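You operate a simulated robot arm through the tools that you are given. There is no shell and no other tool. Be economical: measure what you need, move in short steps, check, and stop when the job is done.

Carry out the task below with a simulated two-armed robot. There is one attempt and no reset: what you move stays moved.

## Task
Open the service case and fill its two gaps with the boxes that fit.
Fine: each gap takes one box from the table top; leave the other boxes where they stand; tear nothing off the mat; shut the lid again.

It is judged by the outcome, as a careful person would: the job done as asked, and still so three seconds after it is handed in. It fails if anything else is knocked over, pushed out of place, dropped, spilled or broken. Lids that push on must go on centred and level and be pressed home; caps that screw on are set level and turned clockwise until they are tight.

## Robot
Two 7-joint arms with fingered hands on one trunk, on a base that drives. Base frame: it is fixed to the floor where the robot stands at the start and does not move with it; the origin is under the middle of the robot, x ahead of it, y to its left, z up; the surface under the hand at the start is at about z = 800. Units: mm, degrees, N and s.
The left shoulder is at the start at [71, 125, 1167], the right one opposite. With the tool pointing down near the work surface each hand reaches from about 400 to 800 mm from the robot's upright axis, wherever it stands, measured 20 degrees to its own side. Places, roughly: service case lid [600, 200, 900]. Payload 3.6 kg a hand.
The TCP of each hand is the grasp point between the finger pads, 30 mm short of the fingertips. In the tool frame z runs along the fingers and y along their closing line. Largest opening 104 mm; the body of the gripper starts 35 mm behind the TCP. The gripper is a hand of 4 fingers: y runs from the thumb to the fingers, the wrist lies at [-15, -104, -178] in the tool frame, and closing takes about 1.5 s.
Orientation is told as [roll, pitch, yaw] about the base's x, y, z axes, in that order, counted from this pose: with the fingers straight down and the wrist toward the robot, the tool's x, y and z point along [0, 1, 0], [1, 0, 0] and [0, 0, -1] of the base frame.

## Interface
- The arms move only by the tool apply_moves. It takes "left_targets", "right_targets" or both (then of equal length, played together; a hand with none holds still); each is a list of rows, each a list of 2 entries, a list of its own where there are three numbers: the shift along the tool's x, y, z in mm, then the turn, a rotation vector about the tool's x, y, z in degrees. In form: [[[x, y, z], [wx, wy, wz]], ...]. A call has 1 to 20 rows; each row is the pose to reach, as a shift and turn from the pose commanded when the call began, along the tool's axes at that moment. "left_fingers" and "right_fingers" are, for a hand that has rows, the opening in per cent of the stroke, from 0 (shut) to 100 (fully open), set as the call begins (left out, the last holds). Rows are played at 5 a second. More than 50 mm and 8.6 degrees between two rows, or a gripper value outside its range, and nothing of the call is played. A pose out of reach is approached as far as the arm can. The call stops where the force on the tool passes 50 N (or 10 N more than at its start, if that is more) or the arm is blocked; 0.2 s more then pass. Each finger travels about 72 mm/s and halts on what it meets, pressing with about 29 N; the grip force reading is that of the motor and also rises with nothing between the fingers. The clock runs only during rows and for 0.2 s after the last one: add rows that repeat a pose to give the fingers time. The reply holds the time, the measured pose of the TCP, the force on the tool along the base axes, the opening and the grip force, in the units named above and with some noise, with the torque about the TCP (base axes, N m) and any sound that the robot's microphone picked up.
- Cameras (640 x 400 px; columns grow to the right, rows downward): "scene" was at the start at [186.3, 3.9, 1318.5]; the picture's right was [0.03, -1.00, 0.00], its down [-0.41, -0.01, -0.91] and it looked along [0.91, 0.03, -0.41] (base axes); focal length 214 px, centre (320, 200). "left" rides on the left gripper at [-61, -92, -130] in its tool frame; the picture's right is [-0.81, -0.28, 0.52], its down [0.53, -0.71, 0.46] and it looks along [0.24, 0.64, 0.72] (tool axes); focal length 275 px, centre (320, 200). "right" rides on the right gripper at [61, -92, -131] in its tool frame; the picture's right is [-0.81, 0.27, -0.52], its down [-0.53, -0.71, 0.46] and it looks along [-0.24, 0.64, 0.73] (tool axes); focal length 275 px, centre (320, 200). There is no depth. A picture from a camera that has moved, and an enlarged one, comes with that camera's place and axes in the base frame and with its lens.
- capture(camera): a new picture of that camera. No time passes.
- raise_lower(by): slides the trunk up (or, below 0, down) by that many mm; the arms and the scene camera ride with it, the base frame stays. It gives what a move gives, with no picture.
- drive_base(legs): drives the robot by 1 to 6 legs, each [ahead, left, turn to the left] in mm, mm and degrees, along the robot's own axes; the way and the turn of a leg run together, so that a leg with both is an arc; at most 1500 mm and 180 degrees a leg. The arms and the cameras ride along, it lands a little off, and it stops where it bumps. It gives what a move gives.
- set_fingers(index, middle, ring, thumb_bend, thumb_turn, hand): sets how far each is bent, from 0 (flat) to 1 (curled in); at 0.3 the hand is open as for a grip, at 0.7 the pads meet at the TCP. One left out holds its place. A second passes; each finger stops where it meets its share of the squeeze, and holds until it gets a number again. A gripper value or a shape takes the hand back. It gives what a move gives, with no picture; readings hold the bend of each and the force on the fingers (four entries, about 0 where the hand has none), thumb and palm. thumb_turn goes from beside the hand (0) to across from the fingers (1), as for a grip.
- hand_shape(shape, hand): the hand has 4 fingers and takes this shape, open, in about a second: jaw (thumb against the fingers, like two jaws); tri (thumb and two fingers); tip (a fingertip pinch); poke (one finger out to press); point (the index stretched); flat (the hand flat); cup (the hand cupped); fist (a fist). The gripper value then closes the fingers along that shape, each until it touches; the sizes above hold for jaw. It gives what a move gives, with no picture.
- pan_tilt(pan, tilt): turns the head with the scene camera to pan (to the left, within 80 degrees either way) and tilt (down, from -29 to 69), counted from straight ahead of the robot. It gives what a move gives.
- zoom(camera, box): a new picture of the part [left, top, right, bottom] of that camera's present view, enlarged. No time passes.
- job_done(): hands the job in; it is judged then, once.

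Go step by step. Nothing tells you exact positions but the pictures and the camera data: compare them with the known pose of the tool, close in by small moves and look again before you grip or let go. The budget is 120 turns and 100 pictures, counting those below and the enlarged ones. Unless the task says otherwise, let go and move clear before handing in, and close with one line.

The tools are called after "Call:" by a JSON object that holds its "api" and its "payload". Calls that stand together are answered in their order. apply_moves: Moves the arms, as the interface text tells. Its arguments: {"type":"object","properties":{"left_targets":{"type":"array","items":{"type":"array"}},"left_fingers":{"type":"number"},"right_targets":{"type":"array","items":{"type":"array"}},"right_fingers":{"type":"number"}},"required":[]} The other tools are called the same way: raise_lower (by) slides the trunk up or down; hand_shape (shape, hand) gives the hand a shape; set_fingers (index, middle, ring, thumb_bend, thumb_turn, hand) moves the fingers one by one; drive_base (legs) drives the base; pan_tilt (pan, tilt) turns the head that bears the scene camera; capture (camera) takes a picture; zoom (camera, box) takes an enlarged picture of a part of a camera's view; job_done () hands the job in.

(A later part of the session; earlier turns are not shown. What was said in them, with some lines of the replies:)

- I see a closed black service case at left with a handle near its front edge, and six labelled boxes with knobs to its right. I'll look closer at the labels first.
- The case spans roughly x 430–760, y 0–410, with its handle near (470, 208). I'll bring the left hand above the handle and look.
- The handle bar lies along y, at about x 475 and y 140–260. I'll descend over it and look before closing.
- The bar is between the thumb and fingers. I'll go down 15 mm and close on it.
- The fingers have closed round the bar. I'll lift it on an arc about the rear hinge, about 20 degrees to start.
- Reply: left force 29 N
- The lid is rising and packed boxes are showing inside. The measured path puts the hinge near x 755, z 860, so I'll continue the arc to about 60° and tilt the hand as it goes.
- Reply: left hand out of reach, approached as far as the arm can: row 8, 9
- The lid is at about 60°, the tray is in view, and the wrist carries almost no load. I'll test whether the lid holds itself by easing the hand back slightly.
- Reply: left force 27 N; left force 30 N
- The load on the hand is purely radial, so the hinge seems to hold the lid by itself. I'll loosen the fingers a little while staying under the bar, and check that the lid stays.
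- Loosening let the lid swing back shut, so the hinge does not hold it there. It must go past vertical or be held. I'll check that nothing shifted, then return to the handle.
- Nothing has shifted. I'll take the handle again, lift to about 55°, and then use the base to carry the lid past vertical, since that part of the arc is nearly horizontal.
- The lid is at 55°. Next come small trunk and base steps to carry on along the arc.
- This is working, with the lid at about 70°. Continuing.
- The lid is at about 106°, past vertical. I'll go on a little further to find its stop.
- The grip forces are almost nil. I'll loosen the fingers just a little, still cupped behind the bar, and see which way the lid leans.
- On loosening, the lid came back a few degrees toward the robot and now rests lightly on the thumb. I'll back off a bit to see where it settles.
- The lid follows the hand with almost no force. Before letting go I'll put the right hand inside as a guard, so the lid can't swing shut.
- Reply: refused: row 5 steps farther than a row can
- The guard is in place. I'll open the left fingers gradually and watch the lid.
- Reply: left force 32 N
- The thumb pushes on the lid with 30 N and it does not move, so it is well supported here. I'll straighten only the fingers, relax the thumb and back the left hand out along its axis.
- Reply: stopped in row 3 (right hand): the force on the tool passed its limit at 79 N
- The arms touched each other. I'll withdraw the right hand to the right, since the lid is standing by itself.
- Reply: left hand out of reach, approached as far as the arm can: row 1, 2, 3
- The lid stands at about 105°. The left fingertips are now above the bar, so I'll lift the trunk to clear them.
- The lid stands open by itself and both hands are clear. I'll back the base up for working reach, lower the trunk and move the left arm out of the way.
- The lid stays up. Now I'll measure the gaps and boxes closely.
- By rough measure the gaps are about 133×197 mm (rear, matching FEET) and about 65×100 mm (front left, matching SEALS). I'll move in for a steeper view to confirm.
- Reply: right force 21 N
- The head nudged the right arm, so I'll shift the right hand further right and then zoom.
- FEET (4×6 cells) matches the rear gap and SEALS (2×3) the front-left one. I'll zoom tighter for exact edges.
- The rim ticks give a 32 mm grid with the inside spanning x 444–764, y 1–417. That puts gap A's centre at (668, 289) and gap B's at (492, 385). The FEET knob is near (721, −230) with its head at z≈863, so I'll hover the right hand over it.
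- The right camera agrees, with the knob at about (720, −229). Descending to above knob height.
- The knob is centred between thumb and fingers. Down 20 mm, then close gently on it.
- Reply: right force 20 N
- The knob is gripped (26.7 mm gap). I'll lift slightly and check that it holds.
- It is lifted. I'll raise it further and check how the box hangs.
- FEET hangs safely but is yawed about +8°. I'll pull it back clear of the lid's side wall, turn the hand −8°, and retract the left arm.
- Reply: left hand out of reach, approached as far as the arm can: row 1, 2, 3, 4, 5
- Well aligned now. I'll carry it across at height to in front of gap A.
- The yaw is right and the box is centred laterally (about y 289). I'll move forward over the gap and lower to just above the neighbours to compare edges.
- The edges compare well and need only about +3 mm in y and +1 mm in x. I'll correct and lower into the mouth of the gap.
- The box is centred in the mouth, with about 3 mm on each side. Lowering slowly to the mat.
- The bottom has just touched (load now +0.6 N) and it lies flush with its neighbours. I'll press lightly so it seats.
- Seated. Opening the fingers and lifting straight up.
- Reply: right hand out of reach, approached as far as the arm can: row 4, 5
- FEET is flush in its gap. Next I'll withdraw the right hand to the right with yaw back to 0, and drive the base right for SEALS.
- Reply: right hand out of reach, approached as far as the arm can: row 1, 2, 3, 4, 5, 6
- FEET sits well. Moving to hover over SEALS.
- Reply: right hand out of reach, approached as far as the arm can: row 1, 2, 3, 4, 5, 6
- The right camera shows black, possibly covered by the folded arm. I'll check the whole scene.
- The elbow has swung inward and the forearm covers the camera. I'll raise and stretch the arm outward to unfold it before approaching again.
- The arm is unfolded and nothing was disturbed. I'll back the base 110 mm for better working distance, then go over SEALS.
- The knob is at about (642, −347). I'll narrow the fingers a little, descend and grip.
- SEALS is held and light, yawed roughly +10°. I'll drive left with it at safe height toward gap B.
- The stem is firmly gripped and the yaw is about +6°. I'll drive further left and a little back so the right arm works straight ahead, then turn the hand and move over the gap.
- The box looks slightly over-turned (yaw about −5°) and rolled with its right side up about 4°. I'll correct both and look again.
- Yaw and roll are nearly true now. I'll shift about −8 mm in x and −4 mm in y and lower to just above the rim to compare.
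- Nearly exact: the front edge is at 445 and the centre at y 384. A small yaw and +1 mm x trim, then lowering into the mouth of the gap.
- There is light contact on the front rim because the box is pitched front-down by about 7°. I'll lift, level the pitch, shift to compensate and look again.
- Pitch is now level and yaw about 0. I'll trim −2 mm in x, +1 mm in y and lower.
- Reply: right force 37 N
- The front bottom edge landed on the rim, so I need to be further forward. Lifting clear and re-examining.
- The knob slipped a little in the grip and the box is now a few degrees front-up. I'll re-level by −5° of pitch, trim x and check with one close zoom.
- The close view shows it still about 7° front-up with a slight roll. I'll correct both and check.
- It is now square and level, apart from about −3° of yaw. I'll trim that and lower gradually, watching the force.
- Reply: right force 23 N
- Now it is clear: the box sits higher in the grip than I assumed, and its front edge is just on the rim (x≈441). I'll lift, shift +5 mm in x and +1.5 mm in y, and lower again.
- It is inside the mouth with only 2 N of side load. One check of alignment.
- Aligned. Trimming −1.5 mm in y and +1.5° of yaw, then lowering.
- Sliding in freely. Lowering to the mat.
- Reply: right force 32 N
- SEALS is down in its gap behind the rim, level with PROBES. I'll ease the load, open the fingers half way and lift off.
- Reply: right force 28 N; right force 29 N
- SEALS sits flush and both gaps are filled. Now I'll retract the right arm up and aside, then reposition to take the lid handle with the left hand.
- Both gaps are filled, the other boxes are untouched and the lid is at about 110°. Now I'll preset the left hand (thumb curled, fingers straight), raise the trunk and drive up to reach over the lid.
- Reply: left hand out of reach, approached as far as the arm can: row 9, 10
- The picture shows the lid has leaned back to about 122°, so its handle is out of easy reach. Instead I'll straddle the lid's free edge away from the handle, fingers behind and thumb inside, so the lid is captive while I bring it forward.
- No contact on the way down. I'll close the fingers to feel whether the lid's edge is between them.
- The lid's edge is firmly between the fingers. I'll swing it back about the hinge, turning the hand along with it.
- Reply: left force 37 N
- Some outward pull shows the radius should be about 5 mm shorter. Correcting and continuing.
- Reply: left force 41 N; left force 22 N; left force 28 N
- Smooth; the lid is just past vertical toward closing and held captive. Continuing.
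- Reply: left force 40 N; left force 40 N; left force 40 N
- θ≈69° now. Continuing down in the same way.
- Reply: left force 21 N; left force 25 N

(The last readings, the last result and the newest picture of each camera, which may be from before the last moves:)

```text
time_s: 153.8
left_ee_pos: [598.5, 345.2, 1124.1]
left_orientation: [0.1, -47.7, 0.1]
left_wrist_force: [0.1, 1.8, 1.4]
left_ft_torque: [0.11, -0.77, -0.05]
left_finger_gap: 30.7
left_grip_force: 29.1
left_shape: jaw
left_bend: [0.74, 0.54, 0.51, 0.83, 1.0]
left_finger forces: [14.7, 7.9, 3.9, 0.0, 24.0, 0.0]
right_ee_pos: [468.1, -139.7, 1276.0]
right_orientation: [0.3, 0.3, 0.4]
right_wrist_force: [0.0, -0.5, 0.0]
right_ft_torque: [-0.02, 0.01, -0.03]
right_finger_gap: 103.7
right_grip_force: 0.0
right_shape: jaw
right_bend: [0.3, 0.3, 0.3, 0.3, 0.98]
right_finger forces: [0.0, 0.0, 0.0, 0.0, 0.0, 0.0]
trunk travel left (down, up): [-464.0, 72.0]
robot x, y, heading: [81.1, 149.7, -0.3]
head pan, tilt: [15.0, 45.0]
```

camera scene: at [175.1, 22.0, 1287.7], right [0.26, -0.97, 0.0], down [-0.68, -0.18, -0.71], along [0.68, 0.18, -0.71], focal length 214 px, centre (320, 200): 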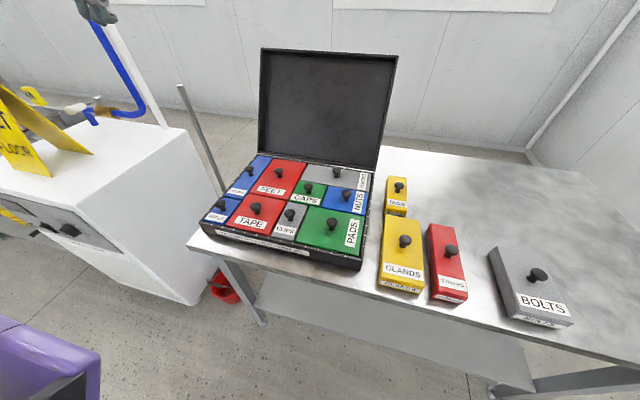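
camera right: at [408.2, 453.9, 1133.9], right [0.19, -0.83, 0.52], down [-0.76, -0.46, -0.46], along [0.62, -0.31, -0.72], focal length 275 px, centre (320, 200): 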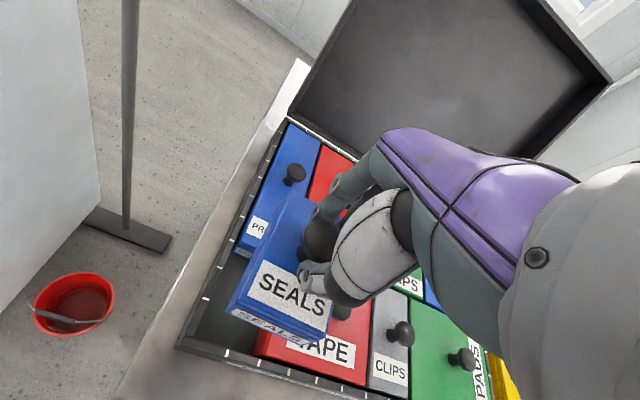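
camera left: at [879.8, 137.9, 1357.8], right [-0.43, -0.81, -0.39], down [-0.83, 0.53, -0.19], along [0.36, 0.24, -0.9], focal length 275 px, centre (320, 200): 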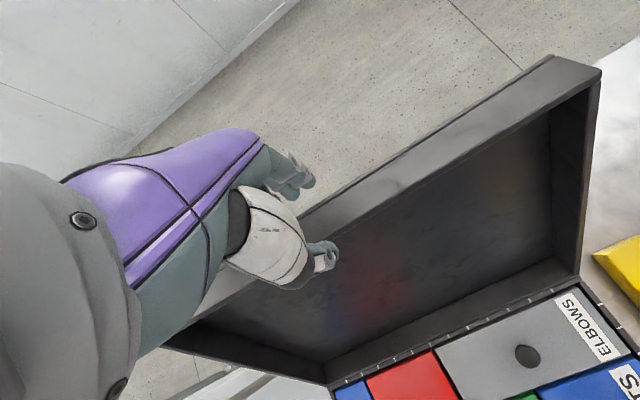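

θ≈56°. Continuing three more steps.

Call:
{"api": "raise_lower", "payload": {"by": -8}}

Call:
{"api": "drive_base", "payload": {"legs": [[-24, 0, 0]]}}

Call:
{"api": "apply_moves", "payload": {"left_targets": [[[0, -2.7, 2.2], [-3, 0, 0]], [[0, -5.4, 4.5], [-5.4, 0, 0]]]}}

Call:
{"api": "raise_lower", "payload": {"by": -10}}

Call:
{"api": "drive_base", "payload": {"legs": [[-23, 0, 0]]}}

Call:
{"api": "apply_moves", "payload": {"left_targets": [[[0, -3.3, 2.3], [-3, 0, 0]], [[0, -6.6, 4.6], [-5.4, 0, 0]]]}}

Call:
{"api": "raise_lower", "payload": {"by": -11}}

Call:
{"api": "drive_base", "payload": {"legs": [[-21, 0, 0]]}}

Call:
{"api": "apply_moves", "payload": {"left_targets": [[[0, -3.9, 2.2], [-3, 0, 0]], [[0, -7.8, 4.5], [-5.4, 0, 0]]]}}

```text
time_s: 154.4
left_ee_pos: [597.2, 343.3, 1120.5]
left_orientation: [0.1, -48.1, 0.1]
left_wrist_force: [-11.4, 3.8, 21.1]
left_ft_torque: [0.2, -1.16, -0.03]
left_finger_gap: 30.3
left_grip_force: 28.7
left_shape: jaw
left_bend: [0.74, 0.54, 0.51, 0.84, 1.0]
left_finger forces: [16.8, 9.8, 4.0, 0.0, 21.4, 0.1]
right_ee_pos: [464.6, -140.7, 1268.7]
right_orientation: [0.3, 0.0, 0.3]
right_wrist_force: [0.0, 0.6, 0.0]
right_ft_torque: [-0.02, 0.02, 0.01]
right_finger_gap: 103.7
right_grip_force: 0.1
right_shape: jaw
right_bend: [0.3, 0.3, 0.3, 0.3, 0.98]
right_finger forces: [0.0, 0.0, 0.0, 0.1, 0.1, 0.0]
trunk travel left (down, up): [-456.0, 80.0]
robot x, y, heading: [85.3, 145.4, -0.1]
head pan, tilt: [15.0, 45.0]
```

```text
time_s: 155.2
left_ee_pos: [579.6, 343.5, 1108.7]
left_orientation: [0.1, -46.6, 0.1]
left_wrist_force: [22.0, 0.8, -24.6]
left_ft_torque: [0.09, -1.2, -0.19]
left_finger_gap: 31.4
left_grip_force: 28.9
left_shape: jaw
left_bend: [0.74, 0.54, 0.52, 0.79, 1.0]
left_finger forces: [16.0, 8.2, 3.6, 0.0, 36.5, 0.0]
right_ee_pos: [447.9, -139.7, 1265.9]
right_orientation: [0.3, 0.3, 0.3]
right_wrist_force: [0.2, -0.1, 0.4]
right_ft_torque: [0.01, -0.01, 0.03]
right_finger_gap: 103.8
right_grip_force: 0.0
right_shape: jaw
right_bend: [0.3, 0.3, 0.3, 0.3, 0.98]
right_finger forces: [0.0, 0.0, 0.0, 0.1, 0.0, 0.0]
trunk travel left (down, up): [-456.0, 80.0]
robot x, y, heading: [62.1, 150.6, -0.2]
head pan, tilt: [15.0, 45.0]
```

```text
time_s: 155.8
left_ee_pos: [575.8, 343.7, 1103.5]
left_orientation: [0.1, -52.1, 0.1]
left_wrist_force: [6.1, 1.5, -5.5]
left_ft_torque: [0.08, -0.74, -0.11]
left_finger_gap: 29.4
left_grip_force: 29.1
left_shape: jaw
left_bend: [0.74, 0.55, 0.52, 0.83, 1.0]
left_finger forces: [14.2, 7.3, 3.8, 0.1, 24.5, 0.1]
right_ee_pos: [445.8, -139.0, 1266.4]
right_orientation: [0.3, 0.2, 0.3]
right_wrist_force: [1.3, 0.3, 0.0]
right_ft_torque: [-0.06, -0.01, -0.01]
right_finger_gap: 103.5
right_grip_force: 0.1
right_shape: jaw
right_bend: [0.3, 0.3, 0.3, 0.3, 0.98]
right_finger forces: [0.1, 0.0, 0.0, 0.1, 0.0, 0.0]
trunk travel left (down, up): [-456.0, 80.0]
robot x, y, heading: [64.4, 147.8, -0.2]
head pan, tilt: [15.0, 45.0]
```

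```text
time_s: 156.4
left_ee_pos: [572.3, 343.5, 1100.6]
left_orientation: [0.2, -52.9, 0.2]
left_wrist_force: [-11.6, 3.2, 17.6]
left_ft_torque: [0.19, -1.15, -0.01]
left_finger_gap: 29.1
left_grip_force: 28.9
left_shape: jaw
left_bend: [0.74, 0.54, 0.52, 0.85, 1.0]
left_finger forces: [16.7, 9.3, 4.1, 0.1, 21.4, 0.0]
right_ee_pos: [442.3, -139.3, 1258.6]
right_orientation: [0.2, 0.0, 0.3]
right_wrist_force: [-0.8, 0.2, 0.3]
right_ft_torque: [0.0, 0.02, -0.01]
right_finger_gap: 103.8
right_grip_force: 0.0
right_shape: jaw
right_bend: [0.3, 0.3, 0.3, 0.3, 0.98]
right_finger forces: [0.0, 0.0, 0.0, 0.1, 0.0, 0.0]
trunk travel left (down, up): [-446.0, 90.0]
robot x, y, heading: [58.0, 151.0, -0.1]
head pan, tilt: [15.0, 45.0]
```

```text
time_s: 157.2
left_ee_pos: [556.3, 343.2, 1090.8]
left_orientation: [0.1, -51.5, 0.0]
left_wrist_force: [20.3, 1.1, -19.1]
left_ft_torque: [0.11, -1.25, -0.15]
left_finger_gap: 31.4
left_grip_force: 28.9
left_shape: jaw
left_bend: [0.74, 0.54, 0.51, 0.8, 1.0]
left_finger forces: [16.0, 8.5, 3.7, 0.0, 36.0, 0.0]
right_ee_pos: [424.8, -139.3, 1255.2]
right_orientation: [0.1, 0.3, 0.3]
right_wrist_force: [-0.9, -0.1, 1.4]
right_ft_torque: [0.05, -0.04, -0.03]
right_finger_gap: 103.6
right_grip_force: 0.1
right_shape: jaw
right_bend: [0.3, 0.3, 0.3, 0.3, 0.98]
right_finger forces: [0.1, 0.0, 0.0, 0.1, 0.0, 0.0]
trunk travel left (down, up): [-446.0, 90.0]
robot x, y, heading: [40.8, 151.3, -0.2]
head pan, tilt: [15.0, 45.0]
```

```text
time_s: 157.8
left_ee_pos: [552.5, 342.9, 1084.9]
left_orientation: [0.1, -57.2, 0.1]
left_wrist_force: [1.9, 1.5, -1.3]
left_ft_torque: [0.09, -0.85, -0.05]
left_finger_gap: 29.3
left_grip_force: 28.8
left_shape: jaw
left_bend: [0.74, 0.54, 0.52, 0.84, 1.0]
left_finger forces: [14.4, 7.6, 3.7, 0.0, 24.0, 0.0]
right_ee_pos: [422.6, -140.3, 1258.1]
right_orientation: [0.2, 0.2, 0.3]
right_wrist_force: [0.0, 1.3, 0.1]
right_ft_torque: [-0.01, -0.02, -0.02]
right_finger_gap: 104.0
right_grip_force: 0.0
right_shape: jaw
right_bend: [0.3, 0.3, 0.3, 0.3, 0.98]
right_finger forces: [0.1, 0.0, 0.0, 0.0, 0.0, 0.1]
trunk travel left (down, up): [-446.0, 90.0]
robot x, y, heading: [39.2, 150.0, -0.3]
head pan, tilt: [15.0, 45.0]
```

```text
time_s: 158.4
left_ee_pos: [548.7, 341.9, 1077.3]
left_orientation: [0.2, -57.9, 0.0]
left_wrist_force: [-15.4, 3.3, 19.5]
left_ft_torque: [0.13, -1.26, 0.01]
left_finger_gap: 29.6
left_grip_force: 29.2
left_shape: jaw
left_bend: [0.74, 0.54, 0.51, 0.85, 1.0]
left_finger forces: [17.1, 9.8, 3.9, 0.1, 21.4, 0.0]
right_ee_pos: [418.2, -139.5, 1248.1]
right_orientation: [0.1, 0.0, 0.3]
right_wrist_force: [0.0, 1.5, 0.4]
right_ft_torque: [-0.01, 0.03, 0.02]
right_finger_gap: 104.1
right_grip_force: 0.1
right_shape: jaw
right_bend: [0.3, 0.3, 0.3, 0.3, 0.98]
right_finger forces: [0.0, 0.0, 0.0, 0.0, 0.1, 0.0]
trunk travel left (down, up): [-435.0, 101.0]
robot x, y, heading: [41.1, 149.1, -0.2]
head pan, tilt: [15.0, 45.0]
```

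```text
time_s: 159.2
left_ee_pos: [535.4, 342.6, 1067.9]
left_orientation: [0.1, -56.4, 0.1]
left_wrist_force: [20.5, 0.9, -15.8]
left_ft_torque: [0.14, -1.35, -0.11]
left_finger_gap: 31.3
left_grip_force: 29.0
left_shape: jaw
left_bend: [0.74, 0.54, 0.51, 0.8, 1.0]
left_finger forces: [15.9, 8.7, 3.7, 0.0, 35.8, 0.0]
right_ee_pos: [404.2, -140.1, 1244.7]
right_orientation: [0.3, 0.3, 0.2]
right_wrist_force: [-0.7, -0.1, -1.4]
right_ft_torque: [-0.03, -0.01, -0.02]
right_finger_gap: 103.6
right_grip_force: 0.1
right_shape: jaw
right_bend: [0.3, 0.3, 0.3, 0.3, 0.98]
right_finger forces: [0.1, 0.0, 0.0, 0.0, 0.0, 0.0]
trunk travel left (down, up): [-435.0, 101.0]
robot x, y, heading: [16.9, 149.0, -0.1]
head pan, tilt: [15.0, 45.0]
```

```text
time_s: 159.8
left_ee_pos: [531.4, 342.9, 1062.2]
left_orientation: [0.1, -62.1, 0.0]
left_wrist_force: [2.6, 2.1, -0.9]
left_ft_torque: [0.08, -0.89, -0.03]
left_finger_gap: 29.3
left_grip_force: 29.2
left_shape: jaw
left_bend: [0.74, 0.54, 0.52, 0.84, 1.0]
left_finger forces: [14.4, 7.7, 3.7, 0.1, 24.1, 0.1]
right_ee_pos: [400.8, -140.4, 1246.6]
right_orientation: [0.1, 0.1, 0.3]
right_wrist_force: [-0.5, 0.0, -0.1]
right_ft_torque: [0.0, -0.02, -0.01]
right_finger_gap: 103.7
right_grip_force: 0.1
right_shape: jaw
right_bend: [0.3, 0.3, 0.3, 0.3, 0.98]
right_finger forces: [0.1, 0.1, 0.0, 0.0, 0.1, 0.1]
trunk travel left (down, up): [-435.0, 101.0]
robot x, y, heading: [21.1, 149.5, 0.1]
head pan, tilt: [15.0, 45.0]
```

θ≈40°. Now the left arm alone can carry on the arc down to about 20°.

Call:
{"api": "apply_moves", "payload": {"left_targets": [[[0, -16.1, -3.6], [-3, 0, 0]], [[0, -31.6, -6.2], [-6, 0, 0]], [[0, -47.3, -8.1], [-9, 0, 0]], [[0, -63, -9], [-12, 0, 0]], [[0, -78.8, -9.1], [-15, 0, 0]], [[0, -94.6, -8.4], [-18, 0, 0]], [[0, -94.6, -8.4], [-18, 0, 0]]]}}

```text
time_s: 161.3
left_ee_pos: [480.5, 343.2, 981.4]
left_orientation: [0.5, -80.0, -0.2]
left_wrist_force: [3.8, 3.1, -0.6]
left_ft_torque: [0.09, -0.85, 0.01]
left_finger_gap: 28.8
left_grip_force: 29.1
left_shape: jaw
left_bend: [0.74, 0.55, 0.52, 0.84, 1.0]
left_finger forces: [14.4, 7.6, 3.7, 0.1, 23.9, 0.1]
right_ee_pos: [401.9, -139.0, 1247.0]
right_orientation: [0.2, 0.3, 0.4]
right_wrist_force: [-0.1, 0.0, 0.1]
right_ft_torque: [0.01, 0.01, -0.03]
right_finger_gap: 103.8
right_grip_force: 0.0
right_shape: jaw
right_bend: [0.3, 0.3, 0.3, 0.3, 0.98]
right_finger forces: [0.0, 0.0, 0.0, 0.0, 0.1, 0.0]
trunk travel left (down, up): [-435.0, 101.0]
robot x, y, heading: [18.6, 148.8, -0.2]
head pan, tilt: [15.0, 45.0]
```

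The lid is at about 21°, held by the left hand. Now the right hand goes above the handle.

Call:
{"api": "apply_moves", "payload": {"right_targets": [[[38, 12, 0], [0, 0, 0]], [[76, 25, 10], [1, 0, 0]], [[114, 38, 25], [2, 0, 0]], [[152, 50, 45], [3, 0, 0]], [[190, 63, 65], [4, 0, 0]], [[228, 76, 85], [5, 0, 0]], [[266, 90, 105], [6, 0, 0]], [[304, 103, 125], [7, 0, 0]], [[339, 116, 140], [8, 0, 0]], [[339, 116, 140], [8, 0, 0]]], "right_fingers": 100}}

Call:
{"api": "capture", "payload": {"camera": "right"}}

```text
time_s: 163.6
left_ee_pos: [480.6, 343.1, 980.9]
left_orientation: [0.4, -80.0, -0.2]
left_wrist_force: [3.5, 3.1, -0.8]
left_ft_torque: [0.09, -0.89, 0.0]
left_finger_gap: 28.9
left_grip_force: 29.3
left_shape: jaw
left_bend: [0.74, 0.55, 0.52, 0.84, 1.0]
left_finger forces: [14.3, 7.4, 3.7, 0.0, 24.4, 0.1]
right_ee_pos: [515.9, 200.1, 1108.1]
right_orientation: [0.2, 8.2, 0.3]
right_wrist_force: [0.1, -0.2, -0.4]
right_ft_torque: [-0.02, 0.0, -0.04]
right_finger_gap: 103.8
right_grip_force: 0.1
right_shape: jaw
right_bend: [0.3, 0.3, 0.3, 0.3, 0.98]
right_finger forces: [0.1, 0.1, 0.0, 0.1, 0.1, 0.0]
trunk travel left (down, up): [-435.0, 101.0]
robot x, y, heading: [17.9, 150.5, -0.2]
head pan, tilt: [15.0, 45.0]
```

```text
0 pictures are left
camera right: at [443.8, 260.7, 1250.9], right [0.35, -0.81, 0.47], down [-0.77, -0.54, -0.35], along [0.54, -0.24, -0.81], focal length 275 px, centre (320, 200)
```

right: 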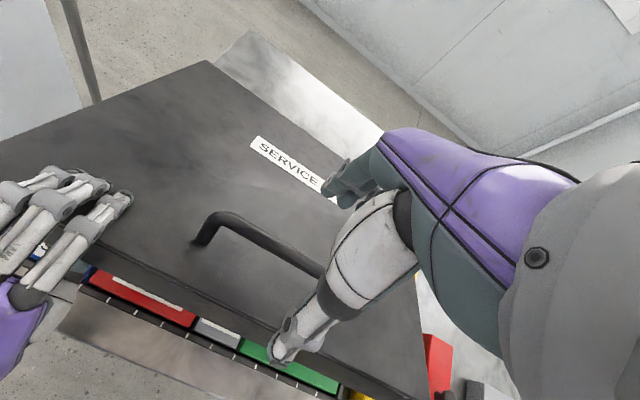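

The handle bar is at about (521, 200, 1034), as predicted. Lowering the right hand over it and closing.

Call:
{"api": "apply_moves", "payload": {"right_targets": [[[0, 5, 25], [0, 0, 0]], [[-1, 10, 48], [0, 0, 0]], [[-1, 14.5, 69.5], [0, 0, 0]], [[-1, 14.5, 69.5], [0, 0, 0]]], "right_fingers": 75}}

Call:
{"api": "apply_moves", "payload": {"right_targets": [[[0, 0, 0], [0, 0, 0]], [[0, 0, 0], [0, 0, 0]], [[0, 0, 0], [0, 0, 0]], [[0, 0, 0], [0, 0, 0]], [[0, 0, 0], [0, 0, 0]], [[0, 0, 0], [0, 0, 0]], [[0, 0, 0], [0, 0, 0]]], "right_fingers": 0}}

Call:
{"api": "apply_moves", "payload": {"right_targets": [[[0, 0, -3], [0, 0, 0]], [[0, 0, -6], [0, 0, 0]]]}}

```text
time_s: 164.6
left_ee_pos: [480.9, 343.4, 980.4]
left_orientation: [0.4, -80.0, -0.2]
left_wrist_force: [3.5, 2.9, -1.3]
left_ft_torque: [0.11, -0.91, 0.0]
left_finger_gap: 29.0
left_grip_force: 29.1
left_shape: jaw
left_bend: [0.74, 0.55, 0.52, 0.84, 1.0]
left_finger forces: [14.4, 7.4, 3.7, 0.0, 24.6, 0.0]
right_ee_pos: [522.0, 198.7, 1036.4]
right_orientation: [0.2, 8.2, 0.2]
right_wrist_force: [0.4, -0.3, 0.0]
right_ft_torque: [0.01, 0.0, 0.02]
right_finger_gap: 78.4
right_grip_force: 0.0
right_shape: jaw
right_bend: [0.27, 0.35, 0.33, 0.54, 0.99]
right_finger forces: [0.0, 0.0, 0.0, 0.0, 0.0, 0.0]
trunk travel left (down, up): [-435.0, 101.0]
robot x, y, heading: [19.0, 148.5, -0.0]
head pan, tilt: [15.0, 45.0]
```

```text
time_s: 166.2
left_ee_pos: [480.8, 342.7, 981.8]
left_orientation: [0.5, -80.0, -0.2]
left_wrist_force: [7.7, 3.9, 6.6]
left_ft_torque: [0.1, -0.93, -0.01]
left_finger_gap: 28.7
left_grip_force: 29.3
left_shape: jaw
left_bend: [0.74, 0.54, 0.52, 0.84, 1.0]
left_finger forces: [16.8, 9.2, 4.8, 0.1, 22.7, 0.0]
right_ee_pos: [520.1, 199.0, 1035.1]
right_orientation: [0.3, 8.3, 0.3]
right_wrist_force: [-2.0, 0.1, -9.6]
right_ft_torque: [0.07, 0.01, 0.08]
right_finger_gap: 0.4
right_grip_force: 29.1
right_shape: jaw
right_bend: [0.72, 0.7, 0.68, 0.65, 1.0]
right_finger forces: [5.0, 0.8, 3.1, 0.0, 28.1, 0.0]
trunk travel left (down, up): [-435.0, 101.0]
robot x, y, heading: [16.9, 145.8, -0.3]
head pan, tilt: [15.0, 45.0]
```

```text
time_s: 166.8
left_ee_pos: [481.5, 342.7, 982.2]
left_orientation: [0.2, -80.2, -0.2]
left_wrist_force: [10.2, 5.1, 16.5]
left_ft_torque: [0.09, -0.98, 0.01]
left_finger_gap: 28.1
left_grip_force: 28.4
left_shape: jaw
left_bend: [0.74, 0.53, 0.5, 0.85, 1.0]
left_finger forces: [18.9, 10.9, 4.7, 0.1, 17.2, 0.0]
right_ee_pos: [523.2, 199.1, 1039.6]
right_orientation: [0.2, 8.5, 0.3]
right_wrist_force: [1.3, -0.1, -25.6]
right_ft_torque: [0.13, 0.12, 0.06]
right_finger_gap: 0.1
right_grip_force: 28.9
right_shape: jaw
right_bend: [0.72, 0.7, 0.68, 0.65, 1.0]
right_finger forces: [5.0, 9.3, 5.2, 0.1, 26.6, 0.0]
trunk travel left (down, up): [-435.0, 101.0]
robot x, y, heading: [16.4, 150.5, -0.2]
head pan, tilt: [15.0, 45.0]
```

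The right hand has the handle and carries the load. Releasing the left hand and backing it out.

Call:
{"api": "apply_moves", "payload": {"left_targets": [[[0, 0, 0], [0, 0, 0]], [[0, 0, 0], [0, 0, 0]], [[0, 0, 0], [0, 0, 0]], [[0, 0, 0], [0, 0, 0]], [[0, 0, 0], [0, 0, 0]]], "left_fingers": 80}}

Call:
{"api": "apply_moves", "payload": {"left_targets": [[[0, 0, -25], [0, 0, 0]], [[0, 0, -50], [0, 0, 0]], [[0, 0, -80], [0, 0, 0]], [[0, 0, -110], [0, 0, 0]], [[0, 0, -110], [0, 0, 0]]]}}

```text
time_s: 167.9
left_ee_pos: [482.8, 343.0, 980.7]
left_orientation: [0.4, -79.8, -0.3]
left_wrist_force: [-0.3, -0.1, 0.2]
left_ft_torque: [0.01, 0.05, 0.01]
left_finger_gap: 82.9
left_grip_force: 0.0
left_shape: jaw
left_bend: [0.27, 0.34, 0.32, 0.5, 0.99]
left_finger forces: [0.1, 0.0, 0.0, 0.0, 0.1, 0.0]
right_ee_pos: [522.8, 197.6, 1041.9]
right_orientation: [0.3, 8.3, 0.3]
right_wrist_force: [11.7, -0.3, -10.5]
right_ft_torque: [0.07, -0.07, 0.09]
right_finger_gap: 0.2
right_grip_force: 29.3
right_shape: jaw
right_bend: [0.72, 0.7, 0.68, 0.67, 1.0]
right_finger forces: [8.8, 3.2, 4.3, 0.0, 23.3, 0.0]
trunk travel left (down, up): [-435.0, 101.0]
robot x, y, heading: [22.0, 144.7, -0.2]
head pan, tilt: [15.0, 45.0]
```

```text
time_s: 169.2
left_ee_pos: [374.5, 343.5, 998.8]
left_orientation: [0.6, -79.9, -0.4]
left_wrist_force: [0.4, -0.6, -0.7]
left_ft_torque: [0.01, 0.0, 0.01]
left_finger_gap: 82.9
left_grip_force: 0.0
left_shape: jaw
left_bend: [0.27, 0.34, 0.32, 0.5, 0.99]
left_finger forces: [0.0, 0.0, 0.1, 0.0, 0.1, 0.0]
right_ee_pos: [522.2, 199.4, 1040.6]
right_orientation: [0.2, 8.2, 0.3]
right_wrist_force: [10.7, -0.9, -10.3]
right_ft_torque: [0.07, -0.08, 0.09]
right_finger_gap: 0.1
right_grip_force: 29.1
right_shape: jaw
right_bend: [0.72, 0.7, 0.68, 0.68, 1.0]
right_finger forces: [9.1, 3.8, 4.2, 0.1, 23.1, 0.0]
trunk travel left (down, up): [-435.0, 101.0]
robot x, y, heading: [22.3, 151.5, -0.2]
head pan, tilt: [15.0, 45.0]
```

The left hand is clear. Lowering the lid by its handle along the arc.

Call:
{"api": "apply_moves", "payload": {"right_targets": [[[0, -3.3, 8], [-0.5, 0, 0]], [[0, -6.6, 16.1], [-1, 0, 0]], [[0, -10, 24], [-1.5, 0, 0]], [[0, -13.9, 32.4], [-2, 0, 0]], [[0, -17, 41], [-3, 0, 0]], [[0, -20.4, 49.1], [-3.5, 0, 0]], [[0, -23, 57.5], [-4, 0, 0]], [[0, -25.8, 66.2], [-5, 0, 0]], [[0, -28, 75], [-5.5, 0, 0]], [[0, -30.1, 83.6], [-6, 0, 0]], [[0, -32, 92.5], [-7, 0, 0]], [[0, -32, 92.5], [-7, 0, 0]]]}}

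```text
time_s: 171.8
left_ee_pos: [373.5, 342.8, 999.4]
left_orientation: [0.4, -79.9, -0.3]
left_wrist_force: [0.1, 0.2, -0.6]
left_ft_torque: [0.01, 0.0, -0.02]
left_finger_gap: 82.9
left_grip_force: 0.0
left_shape: jaw
left_bend: [0.27, 0.34, 0.32, 0.5, 0.99]
left_finger forces: [0.0, 0.1, 0.1, 0.0, 0.1, 0.0]
right_ee_pos: [476.5, 199.0, 953.4]
right_orientation: [0.3, 1.2, 0.3]
right_wrist_force: [9.4, -0.5, -4.3]
right_ft_torque: [0.07, -0.09, 0.09]
right_finger_gap: 0.0
right_grip_force: 28.9
right_shape: jaw
right_bend: [0.72, 0.7, 0.68, 0.68, 1.0]
right_finger forces: [7.2, 3.0, 3.0, 0.1, 22.9, 0.0]
trunk travel left (down, up): [-435.0, 101.0]
robot x, y, heading: [17.7, 153.0, 0.1]
head pan, tilt: [15.0, 45.0]
```

Call:
{"api": "apply_moves", "payload": {"right_targets": [[[0, -1, 5], [0, 0, 0]], [[0, -2, 10], [0, 0, 0]], [[0, -3, 15], [0, 0, 0]], [[0, -3.7, 19], [0, 0, 0]], [[0, -4, 22], [0, 0, 0]], [[0, -4, 22], [0, 0, 0]]]}}

```text
time_s: 173.2
left_ee_pos: [372.9, 343.1, 1000.3]
left_orientation: [0.7, -80.0, -0.4]
left_wrist_force: [-0.4, -0.5, -0.1]
left_ft_torque: [0.02, -0.01, -0.01]
left_finger_gap: 83.2
left_grip_force: 0.0
left_shape: jaw
left_bend: [0.27, 0.34, 0.32, 0.5, 0.99]
left_finger forces: [0.0, 0.0, 0.1, 0.0, 0.1, 0.0]
right_ee_pos: [470.9, 200.2, 933.0]
right_orientation: [0.3, 1.2, 0.3]
right_wrist_force: [-2.1, -3.7, -1.8]
right_ft_torque: [-0.01, 0.0, 0.06]
right_finger_gap: 0.0
right_grip_force: 28.8
right_shape: jaw
right_bend: [0.72, 0.7, 0.7, 0.68, 1.0]
right_finger forces: [3.6, 1.0, 2.4, 0.0, 0.0, 0.0]
trunk travel left (down, up): [-435.0, 101.0]
robot x, y, heading: [19.3, 147.7, -0.2]
head pan, tilt: [15.0, 45.0]
```

The height equals that of the original closed grip. I'll check for the closed stop with a few more millimetres.

Call:
{"api": "apply_moves", "payload": {"right_targets": [[[0, 0, 3], [0, 0, 0]], [[0, 0, 6], [0, 0, 0]], [[0, 0, 6], [0, 0, 0]]]}}

```text
time_s: 173.9
left_ee_pos: [372.1, 344.1, 1000.9]
left_orientation: [0.4, -80.0, -0.3]
left_wrist_force: [0.0, 0.0, 0.2]
left_ft_torque: [0.0, -0.01, 0.01]
left_finger_gap: 83.0
left_grip_force: 0.0
left_shape: jaw
left_bend: [0.27, 0.34, 0.32, 0.5, 0.99]
left_finger forces: [0.0, 0.0, 0.0, 0.0, 0.1, 0.0]
right_ee_pos: [472.0, 199.9, 926.8]
right_orientation: [0.3, 1.2, 0.3]
right_wrist_force: [0.4, 1.4, 1.1]
right_ft_torque: [0.01, -0.02, 0.08]
right_finger_gap: 0.2
right_grip_force: 29.0
right_shape: jaw
right_bend: [0.72, 0.7, 0.7, 0.69, 1.0]
right_finger forces: [0.1, 0.1, 1.9, 0.0, 2.2, 0.0]
trunk travel left (down, up): [-435.0, 101.0]
robot x, y, heading: [17.5, 147.3, -0.2]
head pan, tilt: [15.0, 45.0]
```

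No load any more: the lid rests closed. Opening the right hand and lifting off.

Call:
{"api": "apply_moves", "payload": {"right_targets": [[[0, 0, -3], [0, 0, 0]], [[0, 0, -3], [0, 0, 0]], [[0, 0, -3], [0, 0, 0]], [[0, 0, -3], [0, 0, 0]], [[0, 0, -3], [0, 0, 0]], [[0, 0, -3], [0, 0, 0]], [[0, 0, -3], [0, 0, 0]], [[0, 0, -3], [0, 0, 0]]], "right_fingers": 100}}

Call:
{"api": "apply_moves", "payload": {"right_targets": [[[0, 0, -25], [0, 0, 0]], [[0, 0, -50], [0, 0, 0]], [[0, 0, -80], [0, 0, 0]], [[0, 0, -110], [0, 0, 0]], [[0, 0, -110], [0, 0, 0]]]}}

```text
time_s: 175.8
left_ee_pos: [372.1, 342.9, 999.7]
left_orientation: [0.6, -79.9, -0.3]
left_wrist_force: [0.1, -1.0, -1.2]
left_ft_torque: [-0.01, 0.01, -0.01]
left_finger_gap: 82.9
left_grip_force: 0.1
left_shape: jaw
left_bend: [0.27, 0.34, 0.32, 0.5, 0.99]
left_finger forces: [0.1, 0.0, 0.1, 0.0, 0.0, 0.0]
right_ee_pos: [471.4, 200.0, 930.5]
right_orientation: [0.1, 1.2, 0.3]
right_wrist_force: [-0.5, 0.0, 0.2]
right_ft_torque: [0.0, 0.0, 0.01]
right_finger_gap: 103.9
right_grip_force: 0.1
right_shape: jaw
right_bend: [0.3, 0.3, 0.3, 0.3, 0.98]
right_finger forces: [0.1, 0.0, 0.0, 0.1, 0.0, 0.0]
trunk travel left (down, up): [-435.0, 101.0]
robot x, y, heading: [16.4, 152.2, -0.1]
head pan, tilt: [15.0, 45.0]
```

```text
time_s: 176.9
left_ee_pos: [371.3, 342.9, 1000.2]
left_orientation: [0.4, -79.9, -0.3]
left_wrist_force: [0.0, -0.3, 0.2]
left_ft_torque: [0.0, 0.02, 0.01]
left_finger_gap: 82.9
left_grip_force: 0.0
left_shape: jaw
left_bend: [0.27, 0.34, 0.32, 0.5, 0.99]
left_finger forces: [0.0, 0.0, 0.1, 0.0, 0.0, 0.0]
right_ee_pos: [485.7, 198.7, 1021.4]
right_orientation: [0.4, 1.0, 0.2]
right_wrist_force: [0.9, 0.3, 0.2]
right_ft_torque: [0.0, 0.0, 0.02]
right_finger_gap: 103.6
right_grip_force: 0.1
right_shape: jaw
right_bend: [0.3, 0.3, 0.3, 0.3, 0.98]
right_finger forces: [0.1, 0.0, 0.0, 0.1, 0.1, 0.0]
right hand out of reach, approached as far as the arm can: row 4, 5
trunk travel left (down, up): [-435.0, 101.0]
robot x, y, heading: [17.2, 150.5, -0.1]
head pan, tilt: [15.0, 45.0]
```

I'll verify closure by touching the lid lightly beside the handle.

Call:
{"api": "apply_moves", "payload": {"right_targets": [[[-40, -5, 0], [0, 0, 0]], [[-80, -10, 0], [0, 0, 0]], [[-124, -15, 0], [0, 0, 0]], [[-124, -20, 35], [0, 0, 0]], [[-124, -22, 70], [0, 0, 0]], [[-124, -22, 88], [0, 0, 0]], [[-124, -22, 88], [0, 0, 0]]], "right_fingers": 0}}

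Call:
{"api": "apply_moves", "payload": {"right_targets": [[[0, 0, 4], [0, 0, 0]], [[0, 0, 8], [0, 0, 0]], [[0, 0, 12], [0, 0, 0]], [[0, 0, 16], [0, 0, 0]], [[0, 0, 20], [0, 0, 0]], [[0, 0, 23], [0, 0, 0]]]}}

```text
time_s: 178.6
left_ee_pos: [371.9, 342.6, 999.6]
left_orientation: [0.5, -80.0, -0.3]
left_wrist_force: [0.4, -0.2, 0.3]
left_ft_torque: [0.01, 0.01, -0.02]
left_finger_gap: 83.3
left_grip_force: 0.1
left_shape: jaw
left_bend: [0.27, 0.34, 0.32, 0.5, 0.99]
left_finger forces: [0.0, 0.1, 0.0, 0.1, 0.0, 0.0]
right_ee_pos: [462.1, 76.4, 932.2]
right_orientation: [0.3, 1.2, 0.3]
right_wrist_force: [-0.2, 0.5, -0.1]
right_ft_torque: [0.01, -0.04, 0.01]
right_finger_gap: 0.0
right_grip_force: 28.9
right_shape: jaw
right_bend: [0.7, 0.7, 0.7, 0.47, 1.0]
right_finger forces: [0.0, 0.0, 0.0, 0.0, 0.1, 0.0]
right hand out of reach, approached as far as the arm can: row 2, 3
trunk travel left (down, up): [-435.0, 101.0]
robot x, y, heading: [18.1, 146.1, -0.2]
head pan, tilt: [15.0, 45.0]
```

```text
time_s: 179.9
left_ee_pos: [369.6, 342.5, 1000.3]
left_orientation: [0.5, -80.2, -0.4]
left_wrist_force: [0.4, 0.9, 0.8]
left_ft_torque: [-0.01, -0.03, 0.0]
left_finger_gap: 83.0
left_grip_force: 0.0
left_shape: jaw
left_bend: [0.27, 0.34, 0.32, 0.5, 0.99]
left_finger forces: [0.1, 0.1, 0.0, 0.1, 0.0, 0.0]
right_ee_pos: [469.2, 74.6, 922.6]
right_orientation: [0.2, -0.7, 0.2]
right_wrist_force: [-3.0, -1.1, 15.6]
right_ft_torque: [-0.04, 0.09, -0.01]
right_finger_gap: 0.0
right_grip_force: 28.9
right_shape: jaw
right_bend: [0.7, 0.7, 0.7, 0.47, 1.0]
right_finger forces: [0.1, 0.0, 0.1, 0.1, 0.0, 0.1]
trunk travel left (down, up): [-435.0, 101.0]
robot x, y, heading: [18.5, 146.9, 0.0]
head pan, tilt: [15.0, 45.0]
```

Contact comes exactly at the closed lid's height (about 888), firm under 15 N, so the lid is shut. Moving both hands clear.

Call:
{"api": "apply_moves", "payload": {"right_targets": [[[0, 0, -30], [0, 0, 0]], [[0, 0, -60], [0, 0, 0]], [[0, 0, -85], [0, 0, 0]], [[0, 0, -85], [0, 0, 0]]]}}

Call:
{"api": "drive_base", "payload": {"legs": [[-120, 0, 0]]}}

```text
time_s: 180.9
left_ee_pos: [371.9, 342.1, 1000.2]
left_orientation: [0.5, -80.0, -0.3]
left_wrist_force: [0.5, -0.4, -0.1]
left_ft_torque: [0.0, 0.01, -0.01]
left_finger_gap: 82.9
left_grip_force: 0.1
left_shape: jaw
left_bend: [0.27, 0.34, 0.32, 0.5, 0.99]
left_finger forces: [0.0, 0.0, 0.0, 0.0, 0.1, 0.1]
right_ee_pos: [462.0, 75.3, 994.7]
right_orientation: [0.0, 1.4, 0.2]
right_wrist_force: [0.3, 0.3, -0.2]
right_ft_torque: [-0.04, 0.01, 0.0]
right_finger_gap: 0.0
right_grip_force: 29.0
right_shape: jaw
right_bend: [0.7, 0.7, 0.7, 0.47, 1.0]
right_finger forces: [0.0, 0.0, 0.0, 0.1, 0.0, 0.1]
trunk travel left (down, up): [-435.0, 101.0]
robot x, y, heading: [18.0, 148.1, 0.0]
head pan, tilt: [15.0, 45.0]
```

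```text
time_s: 182.2
left_ee_pos: [253.8, 342.8, 999.4]
left_orientation: [0.4, -80.0, -0.3]
left_wrist_force: [0.4, 0.4, 0.1]
left_ft_torque: [0.04, 0.01, 0.02]
left_finger_gap: 83.1
left_grip_force: 0.1
left_shape: jaw
left_bend: [0.27, 0.34, 0.32, 0.5, 0.99]
left_finger forces: [0.0, 0.0, 0.0, 0.0, 0.0, 0.0]
right_ee_pos: [345.3, 73.7, 995.8]
right_orientation: [0.1, 1.1, 0.2]
right_wrist_force: [-0.7, -0.1, 0.2]
right_ft_torque: [-0.02, -0.03, -0.02]
right_finger_gap: 0.1
right_grip_force: 29.3
right_shape: jaw
right_bend: [0.7, 0.7, 0.7, 0.47, 1.0]
right_finger forces: [0.0, 0.0, 0.0, 0.0, 0.0, 0.0]
trunk travel left (down, up): [-435.0, 101.0]
robot x, y, heading: [-98.3, 148.2, -0.2]
head pan, tilt: [15.0, 45.0]
```

Both gaps are filled, the lid is shut and both hands are clear, so I'm handing in.

Call:
{"api": "job_done", "payload": {}}

```text
The job is handed in.
```

The case is filled and shut: FEET is in the rear gap, SEALS is in the front-left gap, and the other four table boxes looked untouched in my last view of them. Early on, I let go of the lid at about 60° and it swung shut by itself, with no visible effect. While placing SEALS, the box also caught the front rim before going in. I had no pictures left after the lid came down, so I confirmed it was closed by touch, not by sight.
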